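You operate a simulated robot arm through the tools that you are given. There is no shell and no other tool. Be economical: measure what you need, move in short steps, check, and stop when the job is done.

The job below is to be done with a simulated robot arm. You get a single attempt, and the scene is never put back.

JOB
Put the white spool on the shelf under the wash trough. Turn the yellow knob to ON. Take the cone on the top of the green table and put it away on the top of the long blue bench. Take the filter from the top of the winder table and leave it in the tub. Put two of the swatches from the top of the winder table on the top of the green table. Take the orange driver and leave it on top of the blue pad. Take the cartridge that says "wide" from the top of the winder table and leave it on the top of the green table. The order is free. Set down upright: white spool, cone.

It is judged by the outcome, as a careful person would: the job done as asked, and still so three seconds after it is handed in. It fails if anything else is knocked over, pushed out of place, dropped, spilled or broken.

ROBOT AND FRAMES
A 7-joint arm with a two-finger parallel gripper on a trunk, on a base that drives. Base frame: it is fixed to the floor where the robot stands at the start and does not move with it; the origin is under the middle of the robot, x ahead of it, y to its left, z up; the surface under the hand at the start is at about z = 850. Units: mm, degrees, N and s.
With the tool pointing down near the work surface it reaches from about 480 to 920 mm from the robot's upright axis, wherever it stands. Its first joint turns from -115.0 to 115.0 degrees. Places, roughly: blue pad (10x7x4 cm) [1000, 2900, 900]; cartridge [750, 500, 1000]; cone (9x9x17 cm) [1700, 100, 800]; filter (7x7x13 cm) [900, 200, 900]; orange driver [500, 500, 1000]; shelf under the wash trough [4500, -700, 300]; swatch [750, 250, 1000]; swatch (7x4x12 cm) [700, 800, 900]; top of the green table [1600, 0, 700]; top of the long blue bench [1600, 3000, 800]; tub (43x23x11 cm) [900, -100, 900]; white spool (5x4x6 cm) [500, 0, 900]; yellow knob [500, 200, 900]. Payload 3.91 kg.
The TCP is the grasp point between the finger pads, 30 mm short of the fingertips. In the tool frame z runs along the fingers and y along their closing line. Largest opening 110 mm; finger width 20, thickness 10; the body of the gripper, 48 by 112 mm, starts 55 mm behind the TCP.
Orientation is that of the tool frame in the base frame, as a unit quaternion [x, y, z, w]. With the fingers straight down and closing along the base's y, the tool's x points along the base's -x, its y along +y and its z along -z.

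CONTROLS
- The arm moves only by the tool nudge_tool. Its arguments are lists of equal length, an entry for each row: "xyz": the shift along the base's x, y, z in units of 20 mm (1.0 is 20 mm), a list of three; "angular": the turn, a rotation vector about the base's x, y, z in units of 4 degrees (1.0 is 4 degrees), a list of three; "fingers": the finger opening in mm, from 0 to 110. In form: {"xyz": [[x, y, z], ...], "angular": [[wx, wy, wz], ...], "fingers": [fingers, ...]}. A call has 1 to 10 rows; each row shifts and turns the commanded pose from where the row before left it. A call with a number of a shift or a turn outside -1 to 1 is refused whole. Each row takes 0.2 s and may step no farther than 50 mm and 8.6 degrees from the row before; otherwise, or with a gripper value out of range, the whole call is refused. Where a pose cannot be reached the arm comes as near as it can. A force on the tool above 40 N (or 10 N above the force at the start of the call, whichever is more), or a blocked arm, ends the call early, and 0.2 s more pass. Each finger travels about 153 mm/s and halts on what it meets, pressing with about 40 N; the grip force reading is that of the motor and also rises with nothing between the fingers. The clock runs only during rows and for 0.2 s after the last one: add rows that do not move to give the fingers time. The reply holds the time, the measured pose of the TCP, the force on the tool along the base axes, the opening and the grip force, in the units named above and with some noise, with the torque about the TCP (base axes, N m) and any sound that the robot's microphone picked up.
- Cameras (640 x 400 px; columns grow to the right, rows downward): "scene" is now at [232.2, 208.7, 1318.1]; the picture's right is [0.02, -1.00, 0.00], its down [-0.53, -0.01, -0.85] and it looks along [0.85, 0.02, -0.53] (base axes); focal length 218 px, centre (320, 200). "wrist" rides on the gripper at [72, 17, -103] in the tool frame; the picture's right is [-0.23, 0.97, 0.00], its down [-0.76, -0.18, -0.62] and it looks along [-0.61, -0.14, 0.78] (tool axes); focal length 222 px, centre (320, 200). There is no depth. A picture from a camera that has moved, and an enlarged one, comes with that camera's place and axes in the base frame and with its lens.
- get_image(camera): a new picture of that camera. The clock stands still meanwhile.
- move_column(by): slides the trunk up (or, below 0, down) by that many mm; the arm and the scene camera ride with it, the base frame stays. It gives what a move gives, with no picture.
- roll_base(legs): drives the robot by 1 to 6 legs, each [ahead, left, turn to the left] in mm, mm and degrees, along the robot's own axes; the way and the turn of a leg run together, so that a leg with both is an arc; at most 1500 mm and 180 degrees a leg. The arm and the cameras ride along, it lands a little off, and it stops where it bumps. It gives what a move gives.
- aim_head(pan, tilt): turns the head with the scene camera to pan (to the left, within 80 degrees either way) and tilt (down, from -29 to 69), counted from straight ahead of the robot. It gives what a move gives.
- inspect(camera, box): a new picture of the part [left, top, right, bottom] of that camera's present view, enlarged. The clock stands still meanwhile.
- close_job(): hands the job in; it is judged then, once.

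Work in short steps. Places have to be worked out from the pictures, the camera data and where the tool is seen: move nearer, look again, correct. Check each grasp and each placing, and mend what went wrong. You have 217 turns and 202 pictures in all, those below and enlarged ones among them. Open the gripper and draw the arm clear of the work before you hand the job in, unless the task says otherwise; then end with one line.

The tools are called as a command line: name --argument value ..., lists and objects as JSON in quotes. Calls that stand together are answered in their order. nudge_tool: Moves the arm, as the interface text tells. Its arguments: {"type":"object","properties":{"xyz":{"type":"array","items":{"type":"array","items":{"type":"number"}}},"angular":{"type":"array","items":{"type":"array","items":{"type":"number"}}},"fingers":{"type":"array","items":{"type":"number"}}},"required":["xyz","angular","fingers"]} The other tools are called the same way: move_column (by) slides the trunk up or down; roll_base (legs) drives the base; aim_head (pan, tilt) turns the head that bears the scene camera; get_image (camera) takes a picture; inspect (camera, box) takes an enlarged picture of a part of a camera's view; close_job () hands the job in.

At the start:

```text
time: 0.0
eef_pos: [512.0, 130.9, 1184.3]
orientation: [-0.001, 1.0, 0.0, 0.001]
force: [-0.9, 0.3, 0.9]
moment: [0.0, 0.0, 0.0]
grip_width: 110.2
grip_force: 0.1
trunk travel left (down, up): [-650.0, 340.0]
robot x, y, heading: [0.4, -0.9, 0.1]
head pan, tilt: [1.4, 32.0]
```

scene: 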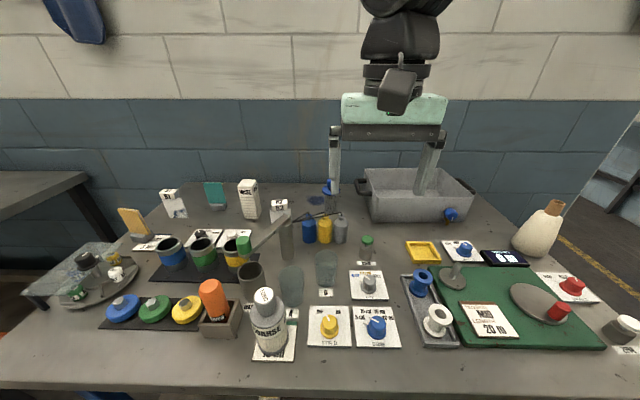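
wrist: 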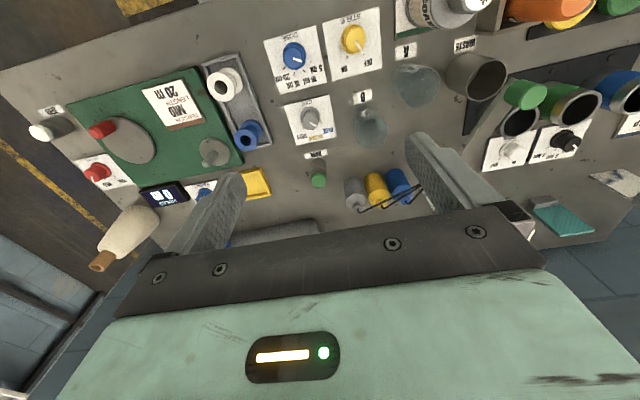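

I start by looking closer at the table to identify the objects.

inspect --camera "scene" --box '[20, 170, 300, 345]'

inspect --camera "scene" --box '[200, 200, 420, 365]'

inspect --camera "scene" --box '[380, 190, 640, 360]'

```text
2.29 times, centred on (160, 258) of scene
camera zoom: at [232.2, 208.7, 1318.1], right [0.02, -1.0, 0.0], down [-0.53, -0.01, -0.85], along [0.85, 0.02, -0.53], focal length 499 px, centre (686, 69)
```

zoom: 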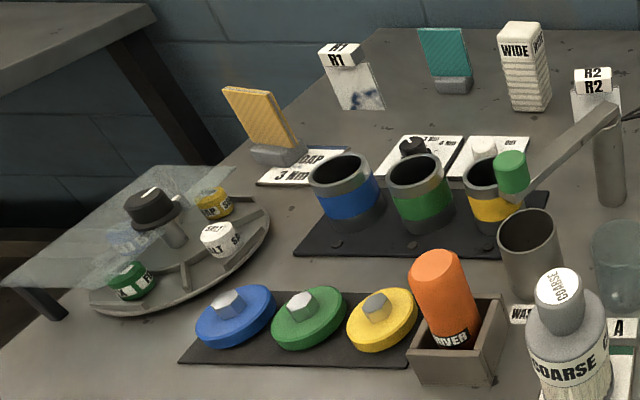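

```text
2.42 times, centred on (310, 282) of scene
camera zoom: at [232.2, 208.7, 1318.1], right [0.02, -1.0, 0.0], down [-0.53, -0.01, -0.85], along [0.85, 0.02, -0.53], focal length 530 px, centre (344, 0)
```

zoom: 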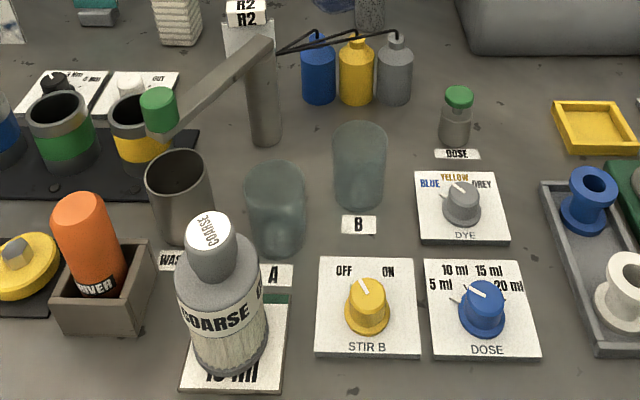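

```text
2.35 times, centred on (510, 275) of scene
camera zoom: at [232.2, 208.7, 1318.1], right [0.02, -1.0, 0.0], down [-0.53, -0.01, -0.85], along [0.85, 0.02, -0.53], focal length 514 px, centre (-127, 24)
```

zoom: 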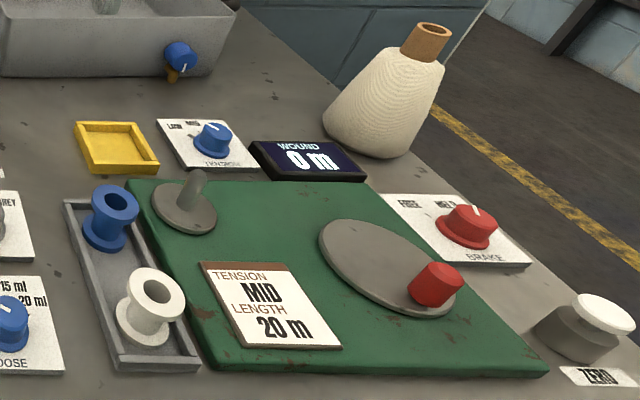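

I look at the middle back, then move the head to survey the room.

inspect --camera "scene" --box '[140, 165, 360, 275]'

aim_head --pan -50 --tilt 20

get_image --camera "scene"

aim_head --pan 60 --tilt 20

get_image --camera "scene"

```text
2.91 times, centred on (250, 220) of scene
camera zoom: at [232.2, 208.7, 1318.1], right [0.02, -1.0, 0.0], down [-0.53, -0.01, -0.85], along [0.85, 0.02, -0.53], focal length 636 px, centre (524, 142)
```

zoom: 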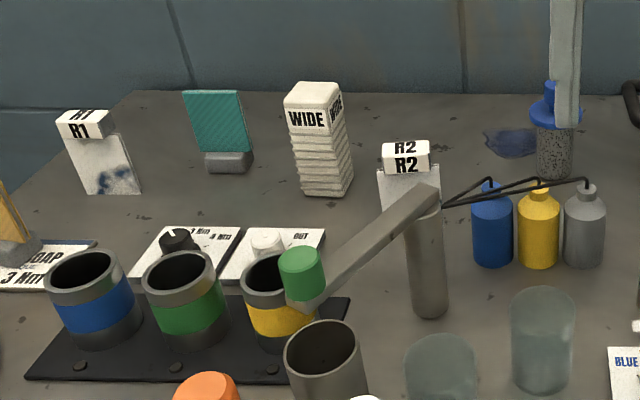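

```text
time: 1.2
eef_pos: [510.4, 132.6, 1185.1]
orientation: [0.0, 1.0, 0.001, 0.0]
force: [0.2, 0.9, 0.1]
moment: [0.02, 0.02, 0.04]
grip_width: 109.9
grip_force: 0.0
trunk travel left (down, up): [-650.0, 340.0]
robot x, y, heading: [0.5, -1.3, -0.1]
head pan, tilt: [-50.0, 20.0]
```

```text
195 pictures are left
camera scene: at [202.6, 135.2, 1337.3], right [-0.77, -0.64, 0.0], down [-0.22, 0.26, -0.94], along [0.6, -0.72, -0.34], focal length 218 px, centre (320, 200)
```

scene: 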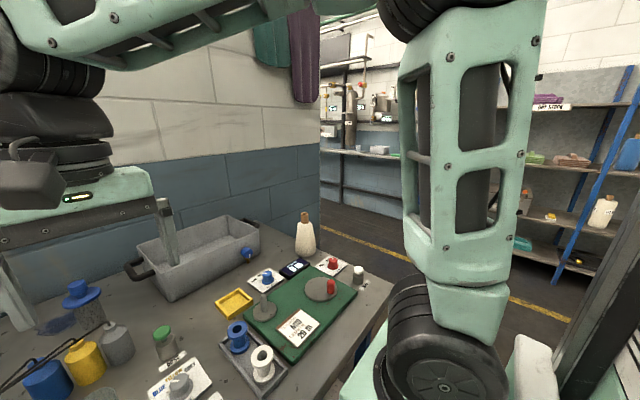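

```text
time: 3.1
eef_pos: [510.4, 132.1, 1184.6]
orientation: [0.0, 1.0, 0.001, 0.0]
force: [0.1, -0.4, 0.1]
moment: [0.0, 0.0, 0.0]
grip_width: 110.1
grip_force: 0.1
trunk travel left (down, up): [-650.0, 340.0]
robot x, y, heading: [0.8, -0.9, -0.1]
head pan, tilt: [60.0, 20.0]
```

```text
194 pictures are left
camera scene: at [189.3, 287.1, 1337.3], right [0.87, -0.5, 0.0], down [-0.17, -0.3, -0.94], along [0.47, 0.81, -0.34], focal length 218 px, centre (320, 200)
```

scene: 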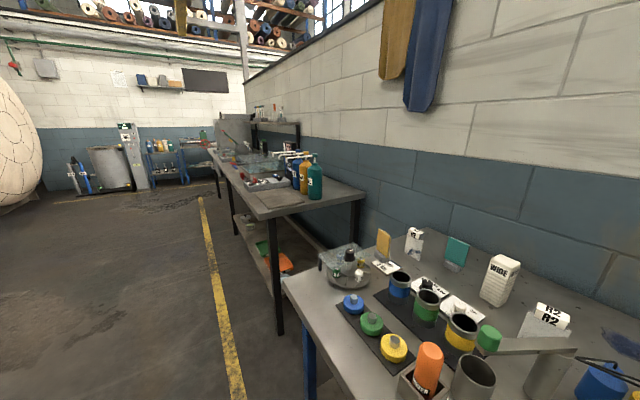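

The wall means the green table is behind it. First the nearby jobs: I bring the hand over the yellow knob (about [469,192]) to see it closely, head back to front.

nudge_tool --xyz '[[-0.5, 0.75, -1], [-0.5, 0.75, -1], [-0.5, 0.75, -1], [-0.5, 0.75, -1], [0, 0, -1], [0, 0, -1], [0, 0, -1], [0, 0, 0]]' --angular '[[0, 0, 0], [0, 0, 0], [0, 0, 0], [0, 0, 0], [0, 0, 0], [0, 0, 0], [0, 0, 0], [0, 0, 0]]' --fingers '[70, 70, 70, 70, 70, 70, 70, 70]'

aim_head --pan 0 --tilt 40

get_image --camera "wrist"

get_image --camera "scene"

```text
time: 4.9
eef_pos: [470.6, 192.0, 1045.7]
orientation: [0.0, 1.0, 0.0, -0.001]
force: [0.0, 0.4, -0.6]
moment: [-0.01, -0.01, 0.02]
grip_width: 69.9
grip_force: 0.0
trunk travel left (down, up): [-650.0, 340.0]
robot x, y, heading: [-0.7, -4.3, -0.1]
head pan, tilt: [60.0, 20.0]
```

```text
time: 6.2
eef_pos: [470.0, 192.6, 1045.0]
orientation: [0.0, 1.0, 0.0, 0.0]
force: [-0.4, 0.0, -0.1]
moment: [0.04, -0.03, -0.01]
grip_width: 69.9
grip_force: 0.0
trunk travel left (down, up): [-650.0, 340.0]
robot x, y, heading: [-0.6, 2.1, 0.0]
head pan, tilt: [0.0, 40.0]
```

```text
193 pictures are left
camera wrist: at [398.5, 209.4, 1146.9], right [0.23, 0.97, 0.0], down [0.76, -0.18, 0.62], along [0.61, -0.14, -0.78], focal length 222 px, centre (320, 200)
```

wrist: 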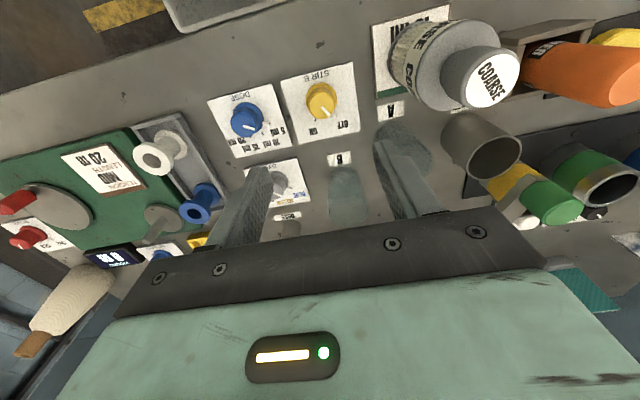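

```text
192 pictures are left
camera scene: at [227.7, 206.6, 1306.0], right [0.0, -1.0, 0.0], down [-0.64, 0.0, -0.77], along [0.77, 0.0, -0.64], focal length 218 px, centre (320, 200)
```

scene: 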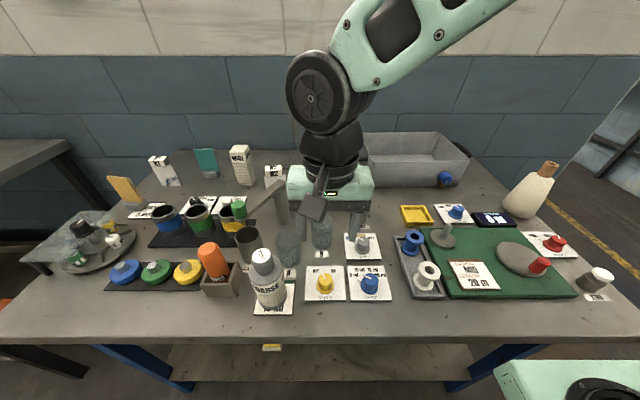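

I zoom on the knob in both views to fix its position and pointer.

inspect --camera "wrist" --box '[270, 55, 370, 145]'

inspect --camera "scene" --box '[290, 255, 370, 305]'

```text
4.44 times, centred on (320, 100) of wrist
camera zoom: at [398.5, 209.4, 1146.9], right [0.23, 0.97, 0.0], down [0.76, -0.18, 0.62], along [0.61, -0.14, -0.78], focal length 987 px, centre (320, 644)
```

zoom: 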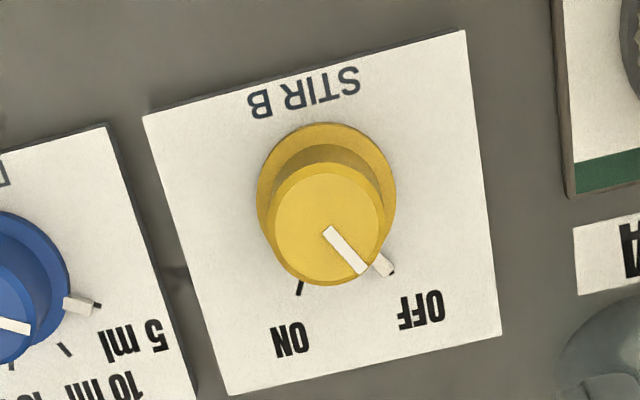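

```text
8.00 times, centred on (330, 280) of scene
camera zoom: at [227.7, 206.6, 1306.0], right [0.0, -1.0, 0.0], down [-0.64, 0.0, -0.77], along [0.77, 0.0, -0.64], focal length 1748 px, centre (240, -440)
```

zoom: 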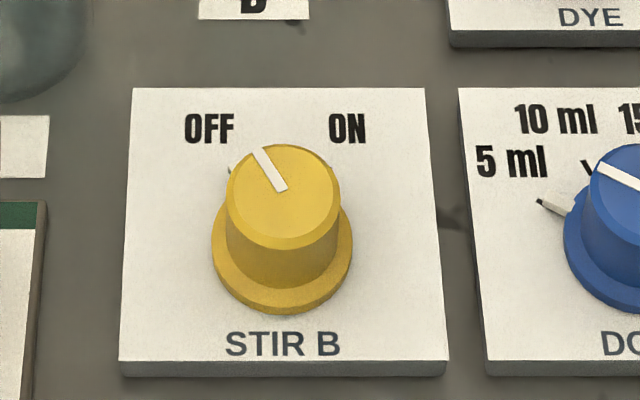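

Knob centre is ≈[470,196], top z≈885, pointer at OFF (≈30° left); ON is ≈60° clockwise. I yaw +30° and descend around it with the fingers open 60.

nudge_tool --xyz '[[0, 0.18, -0.9], [0, 0, -0.9], [0, 0, -0.9], [0, 0, -0.9], [0, 0, -0.9], [0, 0, -0.9], [0, 0, -0.9], [0, 0, -0.85], [0, 0, 0]]' --angular '[[0, 0, 1], [0, 0, 1], [0, 0, 1], [0, 0, 1], [0, 0, 1], [0, 0, 1], [0, 0, 1], [0, 0, 0.5], [0, 0, 0]]' --fingers '[60, 60, 60, 60, 60, 60, 60, 60, 60]'

get_image --camera "wrist"

inspect --camera "scene" --box '[250, 205, 410, 305]'

```text
time: 8.2
eef_pos: [469.8, 194.4, 901.2]
orientation: [-0.259, 0.966, 0.001, 0.0]
force: [-0.3, 0.5, 0.5]
moment: [-0.03, -0.02, 0.01]
grip_width: 60.0
grip_force: 0.1
trunk travel left (down, up): [-650.0, 340.0]
robot x, y, heading: [-3.3, 2.9, -0.0]
head pan, tilt: [0.0, 40.0]
```

```text
189 pictures are left
camera wrist: at [399.5, 173.8, 1003.9], right [-0.29, 0.96, 0.0], down [0.75, 0.23, 0.62], along [0.6, 0.18, -0.78], focal length 222 px, centre (320, 200)
```

wrist: 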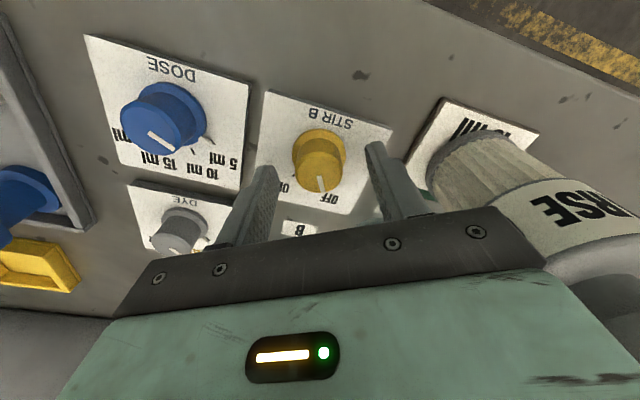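

```text
4.00 times, centred on (330, 255) of scene
camera zoom: at [227.6, 206.5, 1305.9], right [0.0, -1.0, 0.0], down [-0.64, 0.0, -0.77], along [0.77, 0.0, -0.64], focal length 874 px, centre (280, -20)
```

zoom: 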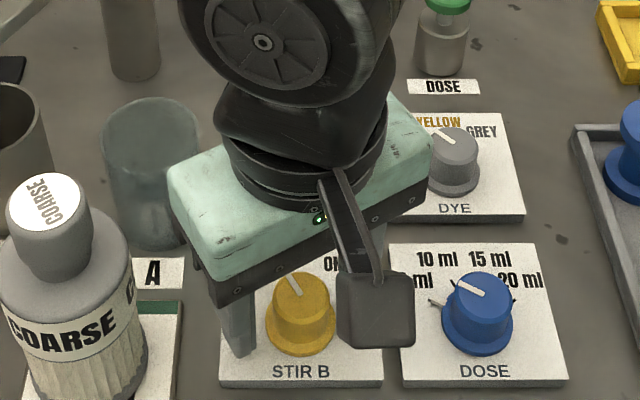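

The two views disagree by ~10 mm; I zoom in the wrist view for a better fix.

inspect --camera "wrist" --box '[240, 100, 420, 220]'

```text
3.33 times, centred on (330, 160) of wrist
camera zoom: at [399.5, 173.8, 1003.9], right [-0.29, 0.96, 0.0], down [0.75, 0.23, 0.62], along [0.6, 0.18, -0.78], focal length 740 px, centre (287, 333)
```

zoom: 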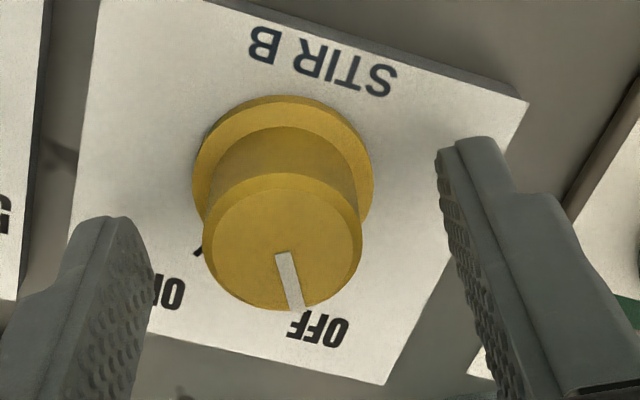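

Top of the knob computes to [470,194] — centred. Close on it.

nudge_tool --xyz '[[0, 0, 0], [0, 0, 0], [0, 0, 0]]' --angular '[[0, 0, 0], [0, 0, 0], [0, 0, 0]]' --fingers '[40, 22, 22]'

nudge_tool --xyz '[[0, 0, 0], [0, 0, 0], [0, 0, 0], [0, 0, 0], [0, 0, 0], [0, 0, 0], [0, 0, 0], [0, 0, 0], [0, 0, 0], [0, 0, 0]]' --angular '[[0, 0, -1], [0, 0, -1], [0, 0, -1], [0, 0, -1], [0, 0, -1], [0, 0, -1], [0, 0, -1], [0, 0, -1], [0, 0, -1], [0, 0, -1]]' --fingers '[22, 22, 22, 22, 22, 22, 22, 22, 22, 22]'

nudge_tool --xyz '[[0, 0, 0], [0, 0, 0], [0, 0, 0], [0, 0, 0], [0, 0, 0], [0, 0, 0]]' --angular '[[0, 0, -1], [0, 0, -1], [0, 0, -1], [0, 0, -1], [0, 0, -1], [0, 0, 0]]' --fingers '[22, 22, 22, 22, 22, 22]'

inspect --camera "wrist" --box '[240, 90, 420, 210]'

```text
time: 9.0
eef_pos: [471.0, 194.6, 901.6]
orientation: [-0.258, 0.966, 0.001, 0.0]
force: [1.3, -3.8, -0.5]
moment: [0.22, 0.18, 0.02]
grip_width: 29.7
grip_force: 44.5
trunk travel left (down, up): [-650.0, 340.0]
robot x, y, heading: [-2.1, 1.7, 0.1]
head pan, tilt: [0.0, 40.0]
```

```text
time: 11.2
eef_pos: [470.0, 194.0, 900.7]
orientation: [0.089, 0.996, -0.001, 0.0]
force: [7.9, -25.0, 1.6]
moment: [-0.31, -0.69, 0.0]
grip_width: 29.5
grip_force: 44.6
trunk travel left (down, up): [-650.0, 340.0]
robot x, y, heading: [-0.4, 0.4, 0.1]
head pan, tilt: [0.0, 40.0]
```

```text
time: 12.6
eef_pos: [470.0, 192.5, 901.2]
orientation: [0.26, 0.966, -0.001, 0.0]
force: [9.9, -34.4, 4.6]
moment: [-0.52, -0.48, 0.37]
grip_width: 29.7
grip_force: 45.1
trunk travel left (down, up): [-650.0, 340.0]
robot x, y, heading: [-3.2, 4.1, -0.2]
head pan, tilt: [0.0, 40.0]
```

```text
3.33 times, centred on (330, 150) of wrist
camera zoom: at [416.8, 244.9, 1003.9], right [0.69, 0.73, 0.0], down [0.57, -0.54, 0.62], along [0.45, -0.43, -0.78], focal length 740 px, centre (287, 367)
```

zoom: 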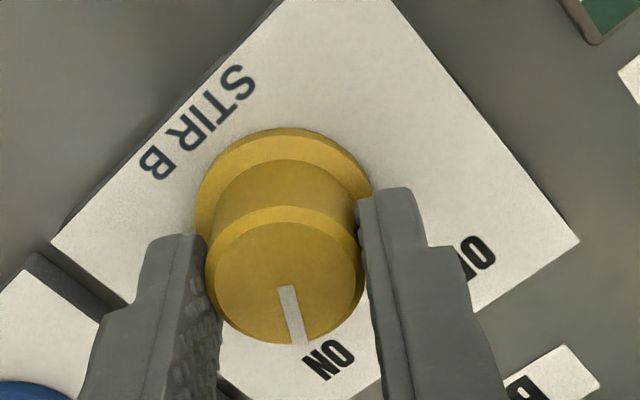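

The knob now points at ON. Release, rise, undo the yaw halfway and check.

nudge_tool --xyz '[[0, 0, 0], [0, 0, 0], [0, 0, 1], [0, 0, 1], [0, 0, 1], [0, 0, 1], [0, 0, 1], [0, 0, 1], [0, 0, 1], [0, 0, 1]]' --angular '[[0, 0, 0], [0, 0, 0], [0, 0, 0], [0, 0, 0], [0, 0, 1], [0, 0, 1], [0, 0, 1], [0, 0, 1], [0, 0, 1], [0, 0, 1]]' --fingers '[45, 60, 60, 60, 60, 60, 60, 60, 60, 60]'

inspect --camera "scene" --box '[290, 255, 370, 305]'

get_image --camera "wrist"

```text
time: 14.8
eef_pos: [468.4, 195.8, 1061.6]
orientation: [0.052, 0.999, -0.001, 0.0]
force: [-0.1, 0.0, -0.2]
moment: [-0.02, 0.03, -0.02]
grip_width: 60.3
grip_force: 0.0
trunk travel left (down, up): [-650.0, 340.0]
robot x, y, heading: [-1.7, 2.2, 0.0]
head pan, tilt: [0.0, 40.0]
```

```text
8.00 times, centred on (330, 280) of scene
camera zoom: at [227.8, 206.6, 1305.9], right [0.0, -1.0, 0.0], down [-0.64, 0.0, -0.77], along [0.77, 0.0, -0.64], focal length 1748 px, centre (240, -440)
```

zoom: 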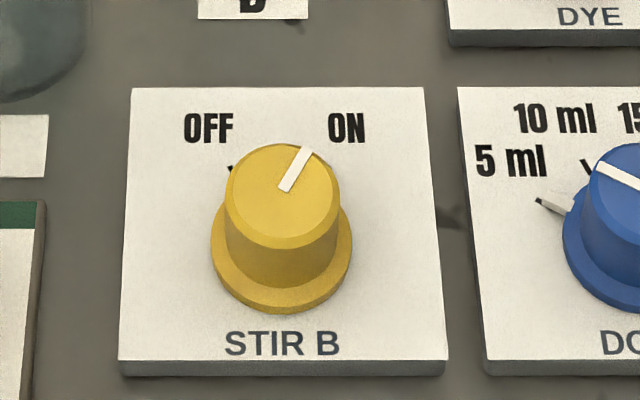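

```text
184 pictures are left
camera wrist: at [399.8, 220.4, 1164.2], right [0.33, 0.95, 0.0], down [0.74, -0.25, 0.62], along [0.59, -0.2, -0.78], focal length 222 px, centre (320, 200)
```

wrist: 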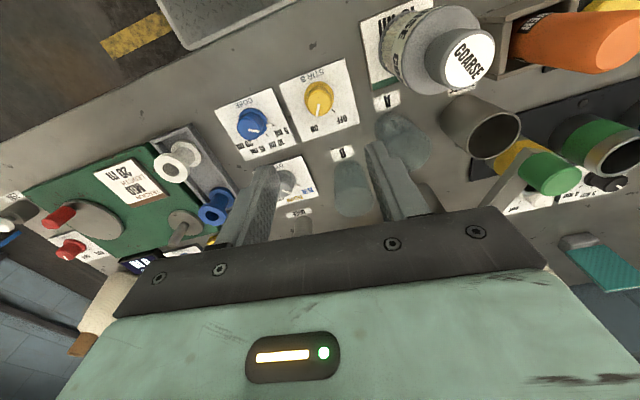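

Knob is at ON. Next the filter: raise the hand a bit aside and view the back of the table.

nudge_tool --xyz '[[0, -1, 1], [0, -1, 1], [0, -1, 1], [0, -1, 1], [0, -1, 1], [0, -1, 1], [0, -1, 1], [0, -1, 1], [0, -1, 1], [0, -1, 0]]' --angular '[[0, 0, 1], [0, 0, 0.5], [0, 0, 0], [0, 0, 0], [0, 0, 0], [0, 0, 0], [0, 0, 0], [0, 0, 0], [0, 0, 0], [0, 0, 0]]' --fingers '[100, 100, 100, 100, 100, 100, 100, 100, 100, 100]'

inspect --camera "scene" --box '[260, 120, 480, 258]'

get_image --camera "wrist"

```text
time: 17.0
eef_pos: [470.8, -5.3, 1242.1]
orientation: [-0.001, 1.0, 0.0, 0.001]
force: [0.5, 0.5, 0.1]
moment: [-0.04, 0.01, -0.02]
grip_width: 99.9
grip_force: 0.0
trunk travel left (down, up): [-650.0, 340.0]
robot x, y, heading: [-0.4, -0.7, -0.1]
head pan, tilt: [0.0, 40.0]
```

```text
2.90 times, centred on (370, 189) of scene
camera zoom: at [227.7, 206.7, 1305.9], right [0.0, -1.0, 0.0], down [-0.64, 0.0, -0.77], along [0.77, 0.0, -0.64], focal length 633 px, centre (175, 232)
```

zoom: 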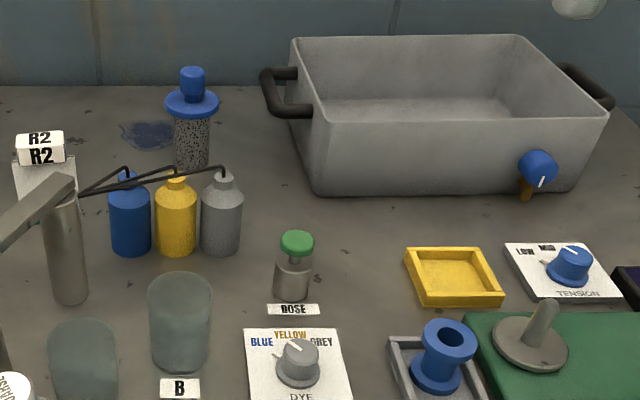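

```text
182 pictures are left
camera wrist: at [398.7, 12.5, 1343.9], right [0.23, 0.97, 0.0], down [0.76, -0.18, 0.62], along [0.61, -0.14, -0.78], focal length 222 px, centre (320, 200)
```

wrist: 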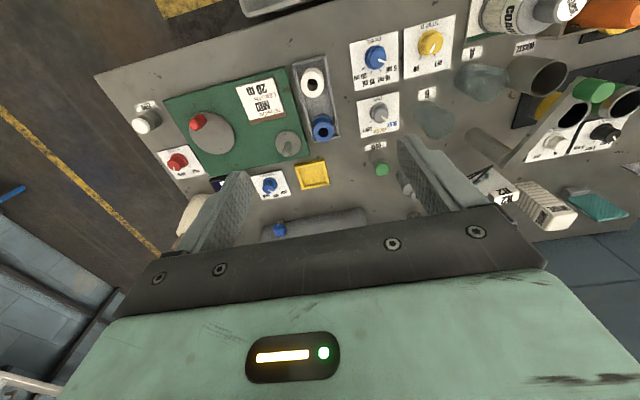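

Filter centre is ≈[907,188], its top knob 30 mm wide at z≈945–980. I move above it at z≈1100.

nudge_tool --xyz '[[1, 0.44, 0], [1, 0.44, 0], [1, 0.44, 0], [1, 0.44, 0], [1, 0.44, 0], [1, 0.44, 0], [1, 0.44, 0], [1, 0.44, 0], [1, 0.44, 0], [1, 0.44, 0]]' --angular '[[0, 0, 0], [0, 0, 0], [0, 0, 0], [0, 0, 0], [0, 0, 0], [0, 0, 0], [0, 0, 0], [0, 0, 0], [0, 0, 0], [0, 0, 0]]' --fingers '[70, 70, 70, 70, 70, 70, 70, 70, 70, 70]'

nudge_tool --xyz '[[1, 0.44, -0.7], [1, 0.44, -0.7], [1, 0.44, -0.7], [1, 0.44, -0.7], [1, 0.44, -0.7], [1, 0.44, -0.7], [1, 0.44, -0.7], [1, 0.44, -0.7], [1, 0.44, -0.7], [1, 0.44, -0.7]]' --angular '[[0, 0, 0], [0, 0, 0], [0, 0, 0], [0, 0, 0], [0, 0, 0], [0, 0, 0], [0, 0, 0], [0, 0, 0], [0, 0, 0], [0, 0, 0]]' --fingers '[70, 70, 70, 70, 70, 70, 70, 70, 70, 70]'

get_image --camera "wrist"

```text
time: 19.2
eef_pos: [671.0, 82.8, 1242.3]
orientation: [0.0, 1.0, 0.0, 0.0]
force: [-0.1, -0.5, 0.5]
moment: [-0.01, -0.07, 0.01]
grip_width: 70.1
grip_force: 0.1
trunk travel left (down, up): [-650.0, 340.0]
robot x, y, heading: [1.5, 2.0, 0.1]
head pan, tilt: [0.0, 40.0]
```

```text
time: 21.4
eef_pos: [849.9, 157.9, 1095.9]
orientation: [0.0, 1.0, 0.0, 0.0]
force: [-0.8, 0.4, -0.7]
moment: [0.02, -0.04, 0.02]
grip_width: 70.0
grip_force: 0.0
out of reach, approached as far as the arm can: row 9, 10
trunk travel left (down, up): [-650.0, 340.0]
robot x, y, heading: [-3.6, -0.0, -0.1]
head pan, tilt: [0.0, 40.0]
```

```text
181 pictures are left
camera wrist: at [777.3, 174.9, 1197.9], right [0.23, 0.97, 0.0], down [0.76, -0.18, 0.62], along [0.61, -0.14, -0.78], focal length 222 px, centre (320, 200)
```

wrist: 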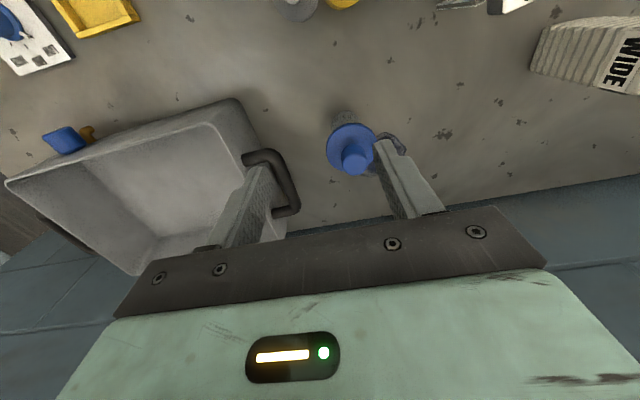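

Measured filter knob is at ≈[902,187]. The reach improves lower down; I go down to z≈1010 then forward.

nudge_tool --xyz '[[0, 0, -1], [0, 0.4, -1], [0, 0.4, -1], [0, 0.4, -1], [0.5, 0, 0], [0.5, 0, 0], [0, 0, 0]]' --angular '[[0, 0, 0], [0, 0, 0], [0, 0, 0], [0, 0, 0], [0, 0, 0], [0, 0, 0], [0, 0, 0]]' --fingers '[70, 70, 70, 70, 70, 70, 70]'

```text
time: 23.0
eef_pos: [861.3, 179.2, 1013.0]
orientation: [0.0, 1.0, 0.0, 0.001]
force: [0.1, -0.9, -0.3]
moment: [-0.02, 0.01, -0.01]
grip_width: 70.1
grip_force: 0.0
out of reach, approached as far as the arm can: row 6
trunk travel left (down, up): [-650.0, 340.0]
robot x, y, heading: [2.6, -1.4, -0.1]
head pan, tilt: [0.0, 40.0]
```

Still 40 mm short. I check the base clearance to the table by looking straight down.

aim_head --pan 0 --tilt 69

get_image --camera "scene"

```text
time: 23.9
eef_pos: [861.8, 178.3, 1012.8]
orientation: [0.0, 1.0, 0.001, 0.0]
force: [-0.1, -0.5, 0.6]
moment: [-0.01, 0.0, -0.01]
grip_width: 70.2
grip_force: 0.1
trunk travel left (down, up): [-650.0, 340.0]
robot x, y, heading: [-1.7, -0.8, 0.3]
head pan, tilt: [0.0, 68.8]
```

```text
180 pictures are left
camera scene: at [198.7, 206.5, 1269.9], right [0.0, -1.0, 0.0], down [-0.93, 0.0, -0.36], along [0.36, 0.0, -0.93], focal length 218 px, centre (320, 200)
```

scene: 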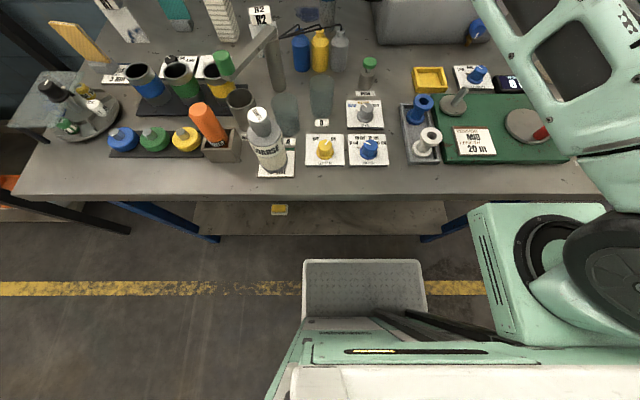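

The front has ~60 mm of clearance to the table edge. I raise the hand a bit and roll 45 mm ahead.

nudge_tool --xyz '[[-0.5, 0, 1], [-0.5, 0, 1], [0, 0, 0]]' --angular '[[0, 0, 0], [0, 0, 0], [0, 0, 0]]' --fingers '[70, 70, 70]'

roll_base --legs '[[45, 0, 0]]'

get_image --camera "wrist"

```text
time: 24.7
eef_pos: [842.1, 179.1, 1053.4]
orientation: [0.001, 1.0, 0.0, 0.0]
force: [0.4, -0.7, 0.7]
moment: [0.01, 0.04, -0.01]
grip_width: 70.3
grip_force: 0.0
trunk travel left (down, up): [-650.0, 340.0]
robot x, y, heading: [2.0, 3.4, -0.0]
head pan, tilt: [0.0, 68.8]
```

```text
time: 25.6
eef_pos: [886.8, 178.7, 1053.8]
orientation: [0.0, 1.0, 0.0, 0.0]
force: [0.7, -0.2, -0.2]
moment: [0.0, -0.01, 0.01]
grip_width: 70.0
grip_force: 0.1
trunk travel left (down, up): [-650.0, 340.0]
robot x, y, heading: [45.0, 1.3, -0.1]
head pan, tilt: [0.0, 68.8]
```

```text
179 pictures are left
camera wrist: at [815.4, 195.8, 1155.3], right [0.23, 0.97, 0.0], down [0.76, -0.18, 0.62], along [0.61, -0.14, -0.78], focal length 222 px, centre (320, 200)
```

wrist: 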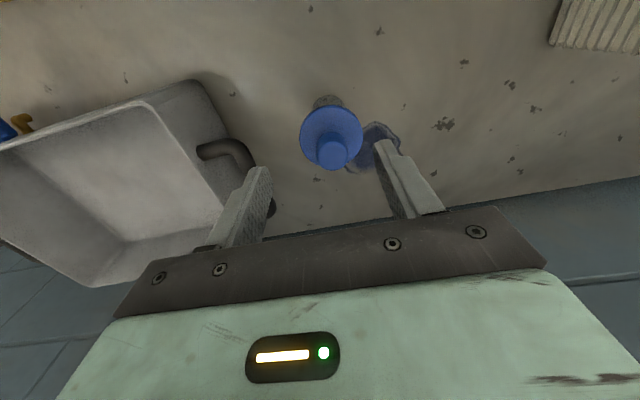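

Knob top confirmed at [902,187]. Descend to z≈980 around it and grip.

nudge_tool --xyz '[[0.75, 0.43, -0.7], [0, 0, -1], [0, 0, -1], [0, 0, -0.95], [0, 0, 0], [0, 0, 0], [0, 0, 0], [0, 0, 0]]' --angular '[[0, 0, 0], [0, 0, 0], [0, 0, 0], [0, 0, 0], [0, 0, 0], [0, 0, 0], [0, 0, 0], [0, 0, 0]]' --fingers '[64, 64, 64, 64, 64, 40, 20, 20]'

get_image --camera "wrist"

```text
time: 27.4
eef_pos: [896.7, 184.3, 978.9]
orientation: [0.0, 1.0, 0.0, 0.0]
force: [1.2, -1.2, -0.2]
moment: [-0.07, 0.0, -0.04]
grip_width: 28.2
grip_force: 39.9
out of reach, approached as far as the arm can: row 1
trunk travel left (down, up): [-650.0, 340.0]
robot x, y, heading: [47.5, 1.7, 0.2]
head pan, tilt: [0.0, 68.8]
```

```text
178 pictures are left
camera wrist: at [825.7, 202.1, 1080.8], right [0.23, 0.97, 0.0], down [0.76, -0.18, 0.62], along [0.61, -0.14, -0.78], focal length 222 px, centre (320, 200)
```

wrist: 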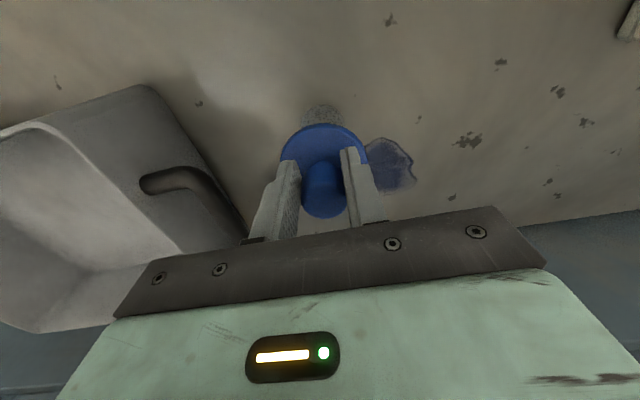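

Gripped (28 mm). Lift to z≈1125 while easing back, then over the tub.

nudge_tool --xyz '[[0, 0, 1], [0, 0, 1], [-0.3, 0, 1], [-0.5, 0, 1], [-0.5, 0, 1], [-0.5, 0, 1], [-0.5, 0, 1], [0, 0, 0.5], [0, 0, 0]]' --angular '[[0, 0, 0], [0, 0, 0], [0, 0, 0], [0, 0, 0], [0, 0, 0], [0, 0, 0], [0, 0, 0], [0, 0, 0], [0, 0, 0]]' --fingers '[20, 20, 20, 20, 20, 20, 20, 20, 20]'

nudge_tool --xyz '[[0, -1, 0], [0, -1, 0], [0, -1, 0], [0, -1, 0], [0, -1, 0], [0, -1, 0], [0, -1, 0], [0, -1, 0], [0, -1, 0], [0, -1, 0]]' --angular '[[0, 0, 0], [0, 0, 0], [0, 0, 0], [0, 0, 0], [0, 0, 0], [0, 0, 0], [0, 0, 0], [0, 0, 0], [0, 0, 0], [0, 0, 0]]' --fingers '[20, 20, 20, 20, 20, 20, 20, 20, 20, 20]'

aim_head --pan -10 --tilt 35

get_image --camera "scene"

get_image --camera "wrist"

```text
time: 29.4
eef_pos: [850.8, 185.6, 1128.6]
orientation: [0.0, 1.0, 0.0, 0.001]
force: [-0.2, 0.3, -1.1]
moment: [0.01, 0.01, -0.02]
grip_width: 28.3
grip_force: 40.3
trunk travel left (down, up): [-650.0, 340.0]
robot x, y, heading: [43.0, -2.3, 0.1]
head pan, tilt: [0.0, 68.8]
```

```text
time: 31.6
eef_pos: [852.5, -14.7, 1130.1]
orientation: [0.0, 1.0, 0.0, 0.0]
force: [-0.2, 0.3, -1.7]
moment: [-0.04, 0.02, 0.03]
grip_width: 27.9
grip_force: 40.1
trunk travel left (down, up): [-650.0, 340.0]
robot x, y, heading: [47.1, 2.3, 0.0]
head pan, tilt: [0.0, 68.8]
```

```text
time: 32.6
eef_pos: [852.2, -14.3, 1129.0]
orientation: [0.0, 1.0, 0.0, 0.0]
force: [-0.7, 0.3, -1.5]
moment: [0.01, 0.03, -0.01]
grip_width: 27.6
grip_force: 40.0
trunk travel left (down, up): [-650.0, 340.0]
robot x, y, heading: [45.2, 0.5, 0.1]
head pan, tilt: [-10.0, 35.0]
```

```text
177 pictures are left
camera scene: at [274.4, 191.1, 1313.4], right [-0.17, -0.98, 0.0], down [-0.57, 0.1, -0.82], along [0.81, -0.14, -0.57], focal length 218 px, centre (320, 200)
```

scene: 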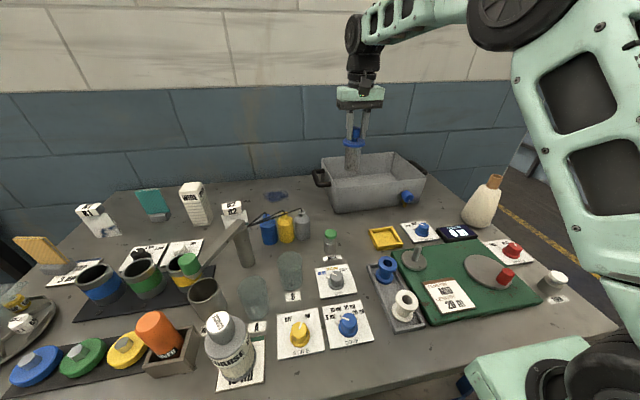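

```text
176 pictures are left
camera wrist: at [780.0, 2.5, 1231.1], right [0.23, 0.97, 0.0], down [0.76, -0.18, 0.62], along [0.61, -0.14, -0.78], focal length 222 px, centre (320, 200)
```

wrist: 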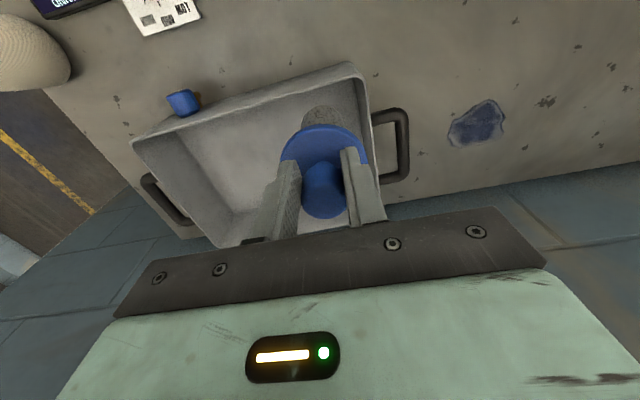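

Tub rim spans about x 830–1030, y −263…40. I shift to [900,−100] and lower into it.

nudge_tool --xyz '[[0.5, -1, 0], [0.5, -1, 0], [0.5, -1, -0.3], [0.5, -1, -0.3], [0.4, -0.3, -0.3], [0, 0, -0.5], [0, 0, -1], [0, 0, 0]]' --angular '[[0, 0, 0], [0, 0, 0], [0, 0, 0], [0, 0, 0], [0, 0, 0], [0, 0, 0], [0, 0, 0], [0, 0, 0]]' --fingers '[20, 20, 20, 20, 20, 20, 20, 20]'

get_image --camera "wrist"

inspect --camera "scene" --box '[290, 70, 450, 220]'

```text
time: 34.4
eef_pos: [898.5, -100.7, 1081.7]
orientation: [0.0, 1.0, -0.001, 0.0]
force: [-0.8, 0.7, -2.4]
moment: [0.0, -0.01, 0.0]
grip_width: 27.9
grip_force: 39.8
trunk travel left (down, up): [-650.0, 340.0]
robot x, y, heading: [47.0, 1.3, -0.3]
head pan, tilt: [-10.0, 35.0]
```

```text
175 pictures are left
camera wrist: at [827.6, -83.7, 1183.1], right [0.23, 0.97, 0.0], down [0.76, -0.18, 0.62], along [0.61, -0.14, -0.78], focal length 222 px, centre (320, 200)
```

wrist: 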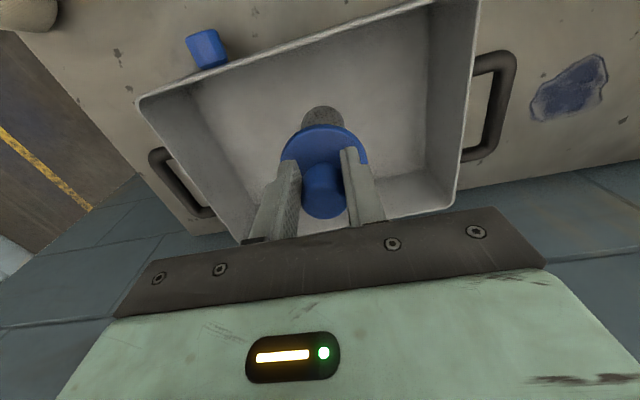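

```text
2.67 times, centred on (370, 145) of scene
camera zoom: at [274.4, 191.1, 1313.5], right [-0.17, -0.98, 0.0], down [-0.56, 0.1, -0.82], along [0.81, -0.14, -0.57], focal length 583 px, centre (187, 347)
```

zoom: 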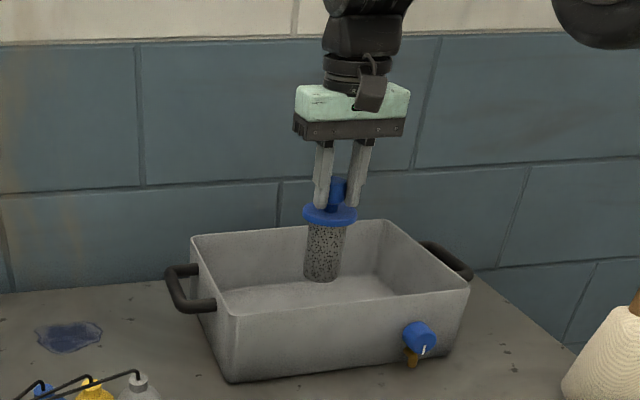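

Well inside the tub. Lower in steps until contact.

nudge_tool --xyz '[[0, 0, -1], [0, 0, -1], [0, 0, -1], [0, 0, -1], [0, 0, -0.4], [0, 0, 0]]' --angular '[[0, 0, 0], [0, 0, 0], [0, 0, 0], [0, 0, 0], [0, 0, 0], [0, 0, 0]]' --fingers '[20, 20, 20, 20, 20, 20]'

inspect --camera "scene" --box '[290, 70, 450, 220]'

```text
time: 35.8
eef_pos: [900.1, -101.2, 992.4]
orientation: [0.0, 1.0, -0.001, 0.0]
force: [-0.6, 0.0, -0.8]
moment: [0.03, 0.01, -0.01]
grip_width: 27.8
grip_force: 40.2
trunk travel left (down, up): [-650.0, 340.0]
robot x, y, heading: [41.4, 1.4, 0.1]
head pan, tilt: [-10.0, 35.0]
```

```text
2.67 times, centred on (370, 145) of scene
camera zoom: at [274.4, 191.1, 1313.5], right [-0.17, -0.98, 0.0], down [-0.56, 0.1, -0.82], along [0.81, -0.14, -0.57], focal length 583 px, centre (187, 347)
```

zoom: 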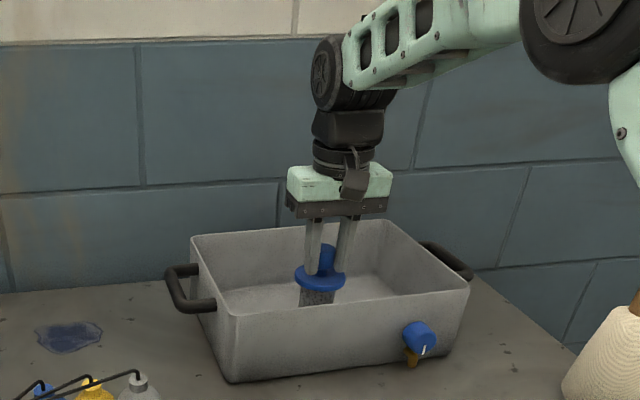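

nudge_tool --xyz '[[0, 0, -0.2], [0, 0, -0.2], [0, 0, -0.2], [0, 0, 0]]' --angular '[[0, 0, 0], [0, 0, 0], [0, 0, 0], [0, 0, 0]]' --fingers '[20, 20, 20, 20]'

```text
time: 36.8
eef_pos: [899.7, -99.8, 984.3]
orientation: [0.0, 1.0, 0.0, 0.002]
force: [-5.9, -0.7, 24.3]
moment: [-0.04, 0.62, -0.02]
grip_width: 27.8
grip_force: 39.9
trunk travel left (down, up): [-650.0, 340.0]
robot x, y, heading: [44.2, 0.1, -0.0]
head pan, tilt: [-10.0, 35.0]
```

Contact (24 N up). Ease up 3 mm, open, and rise straight.

nudge_tool --xyz '[[0, 0, 0.15], [0, 0, 0], [0, 0, 0], [0, 0, 0.5], [0, 0, 1], [0, 0, 1], [0, 0, 1], [0, 0, 1], [-0.3, 0, 1], [-0.5, 0, 1]]' --angular '[[0, 0, 0], [0, 0, 0], [0, 0, 0], [0, 0, 0], [0, 0, 0], [0, 0, 0], [0, 0, 0], [0, 0, 0], [0, 0, 0], [0, 0, 0]]' --fingers '[20, 45, 60, 60, 60, 60, 60, 60, 60, 60]'

inspect --camera "scene" --box '[290, 70, 450, 220]'

inspect --camera "scene" --box '[0, 170, 270, 390]'

```text
time: 39.0
eef_pos: [884.5, -101.8, 1114.0]
orientation: [0.0, 1.0, -0.001, 0.0]
force: [0.1, -0.5, 0.0]
moment: [0.0, -0.02, 0.0]
grip_width: 60.1
grip_force: 0.0
trunk travel left (down, up): [-650.0, 340.0]
robot x, y, heading: [46.2, -2.5, -0.1]
head pan, tilt: [-10.0, 35.0]
```

```text
2.67 times, centred on (370, 145) of scene
camera zoom: at [274.6, 191.1, 1313.4], right [-0.17, -0.98, 0.0], down [-0.57, 0.1, -0.82], along [0.81, -0.14, -0.57], focal length 583 px, centre (187, 347)
```

zoom: 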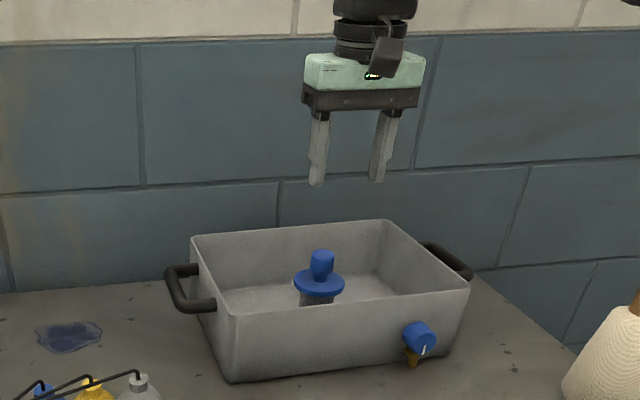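

```text
1.82 times, centred on (135, 280) of scene
camera zoom: at [274.6, 191.1, 1313.4], right [-0.17, -0.98, 0.0], down [-0.57, 0.1, -0.82], along [0.81, -0.14, -0.57], focal length 397 px, centre (656, 54)
```

zoom: 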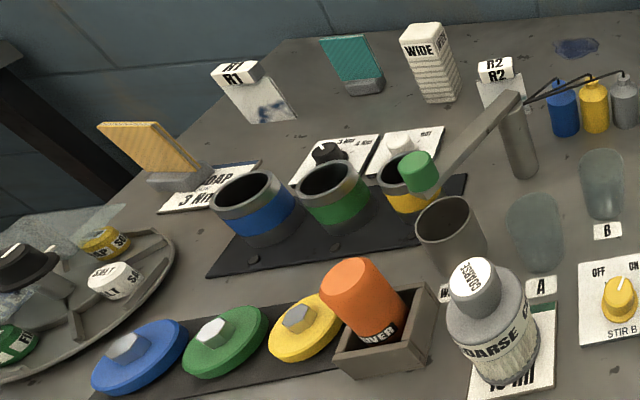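

Filter sits in the tub. I zoom on the labelled cards to determine which are the swatches.

inspect --camera "scene" --box '[70, 175, 180, 245]'

inspect --camera "scene" --box '[170, 170, 280, 240]'

inspect --camera "scene" --box '[0, 220, 110, 290]'

```text
5.71 times, centred on (125, 210) of scene
camera zoom: at [274.6, 191.1, 1313.4], right [-0.17, -0.98, 0.0], down [-0.57, 0.1, -0.82], along [0.81, -0.14, -0.57], focal length 1248 px, centre (1434, 143)
```

zoom: 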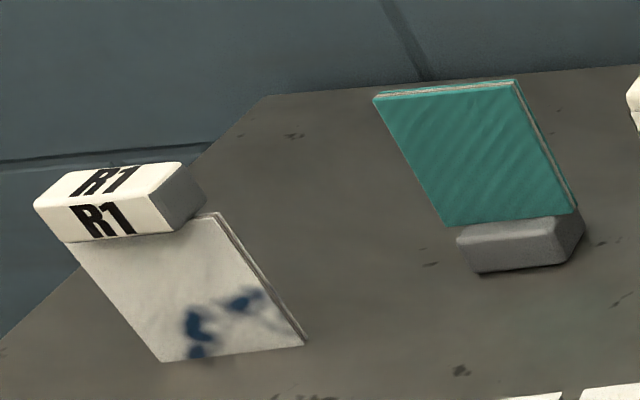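

```text
5.71 times, centred on (225, 205) of scene
camera zoom: at [274.6, 191.1, 1313.4], right [-0.17, -0.98, 0.0], down [-0.57, 0.1, -0.82], along [0.81, -0.14, -0.57], focal length 1248 px, centre (863, 171)
```

zoom: 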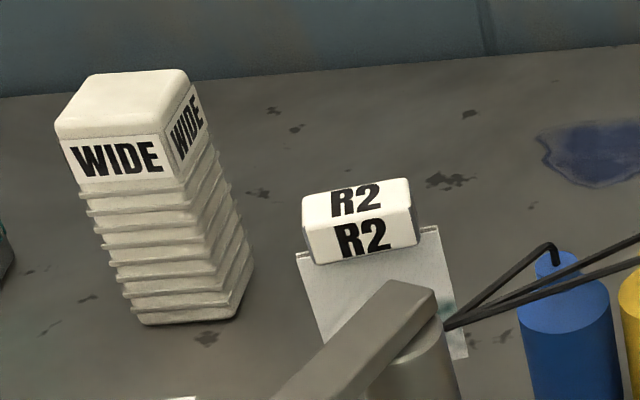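

```text
5.71 times, centred on (55, 255) of scene
camera zoom: at [274.6, 191.1, 1313.4], right [-0.17, -0.98, 0.0], down [-0.57, 0.1, -0.82], along [0.81, -0.14, -0.57], focal length 1248 px, centre (1834, -114)
```

zoom: 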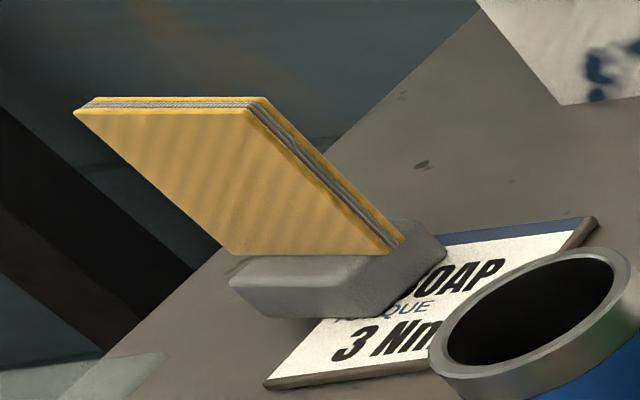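

By the given places, yellow ([720,783]) and R2 ([795,335]) match the listed swatches. Now the orange driver (≈[478,410]): move the hand there.

nudge_tool --xyz '[[-1, 0.9, 1], [-1, 1, 1], [-1, 1, 0.5], [-1, 1, 0], [-1, 1, 0], [-1, 1, 0], [-1, 1, 0], [-1, 1, 0], [-1, 1, 0], [-1, 1, 0]]' --angular '[[0, 0, 0], [0, 0, 0], [0, 0, 0], [0, 0, 0], [0, 0, 0], [0, 0, 0], [0, 0, 0], [0, 0, 0], [0, 0, 0], [0, 0, 0]]' --fingers '[80, 80, 80, 80, 80, 80, 80, 80, 80, 80]'

nudge_tool --xyz '[[-1, 1, 0], [-1, 1, 0], [-1, 1, 0], [-1, 1, 0], [-1, 1, 0], [-1, 1, 0], [-1, 1, 0], [-1, 1, 0], [-1, 1, 0], [-1, 1, 0]]' --angular '[[0, 0, 0], [0, 0, 0], [0, 0, 0], [0, 0, 0], [0, 0, 0], [0, 0, 0], [0, 0, 0], [0, 0, 0], [0, 0, 0], [0, 0, 0]]' --fingers '[80, 80, 80, 80, 80, 80, 80, 80, 80, 80]'

nudge_tool --xyz '[[0, 1, 0], [0, 1, 0], [0, 1, 0], [0, 1, 0], [0, 1, 0], [0, 0, 0]]' --angular '[[0, 0, 0], [0, 0, 0], [0, 0, 0], [0, 0, 0], [0, 0, 0], [0, 0, 0]]' --fingers '[80, 80, 80, 80, 80, 80]'

get_image --camera "wrist"

```text
time: 41.2
eef_pos: [683.5, 98.5, 1163.4]
orientation: [0.001, 1.0, 0.0, 0.001]
force: [-0.6, -1.0, 0.3]
moment: [0.01, 0.0, 0.04]
grip_width: 80.0
grip_force: 0.1
trunk travel left (down, up): [-650.0, 340.0]
robot x, y, heading: [45.6, -0.7, -0.2]
head pan, tilt: [-10.0, 35.0]
```

```text
time: 43.4
eef_pos: [483.4, 297.7, 1163.6]
orientation: [0.0, 1.0, 0.0, 0.0]
force: [-0.8, 0.3, 0.8]
moment: [0.0, 0.01, -0.01]
grip_width: 80.0
grip_force: 0.2
trunk travel left (down, up): [-650.0, 340.0]
robot x, y, heading: [44.4, -1.6, -0.0]
head pan, tilt: [-10.0, 35.0]
```

```text
time: 44.8
eef_pos: [484.3, 396.9, 1163.7]
orientation: [0.0, 1.0, 0.0, 0.0]
force: [0.4, -0.1, 0.8]
moment: [-0.02, -0.02, 0.02]
grip_width: 79.9
grip_force: 0.0
trunk travel left (down, up): [-650.0, 340.0]
robot x, y, heading: [48.0, -3.5, -0.0]
head pan, tilt: [-10.0, 35.0]
```

```text
167 pictures are left
camera wrist: at [412.3, 414.1, 1266.1], right [0.23, 0.97, 0.0], down [0.76, -0.18, 0.62], along [0.61, -0.14, -0.78], focal length 222 px, centre (320, 200)
```

wrist: 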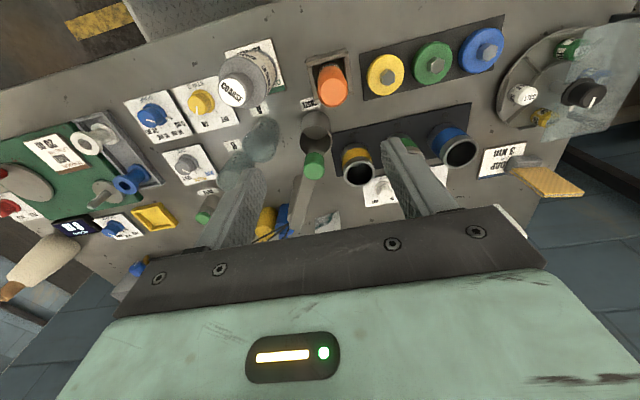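

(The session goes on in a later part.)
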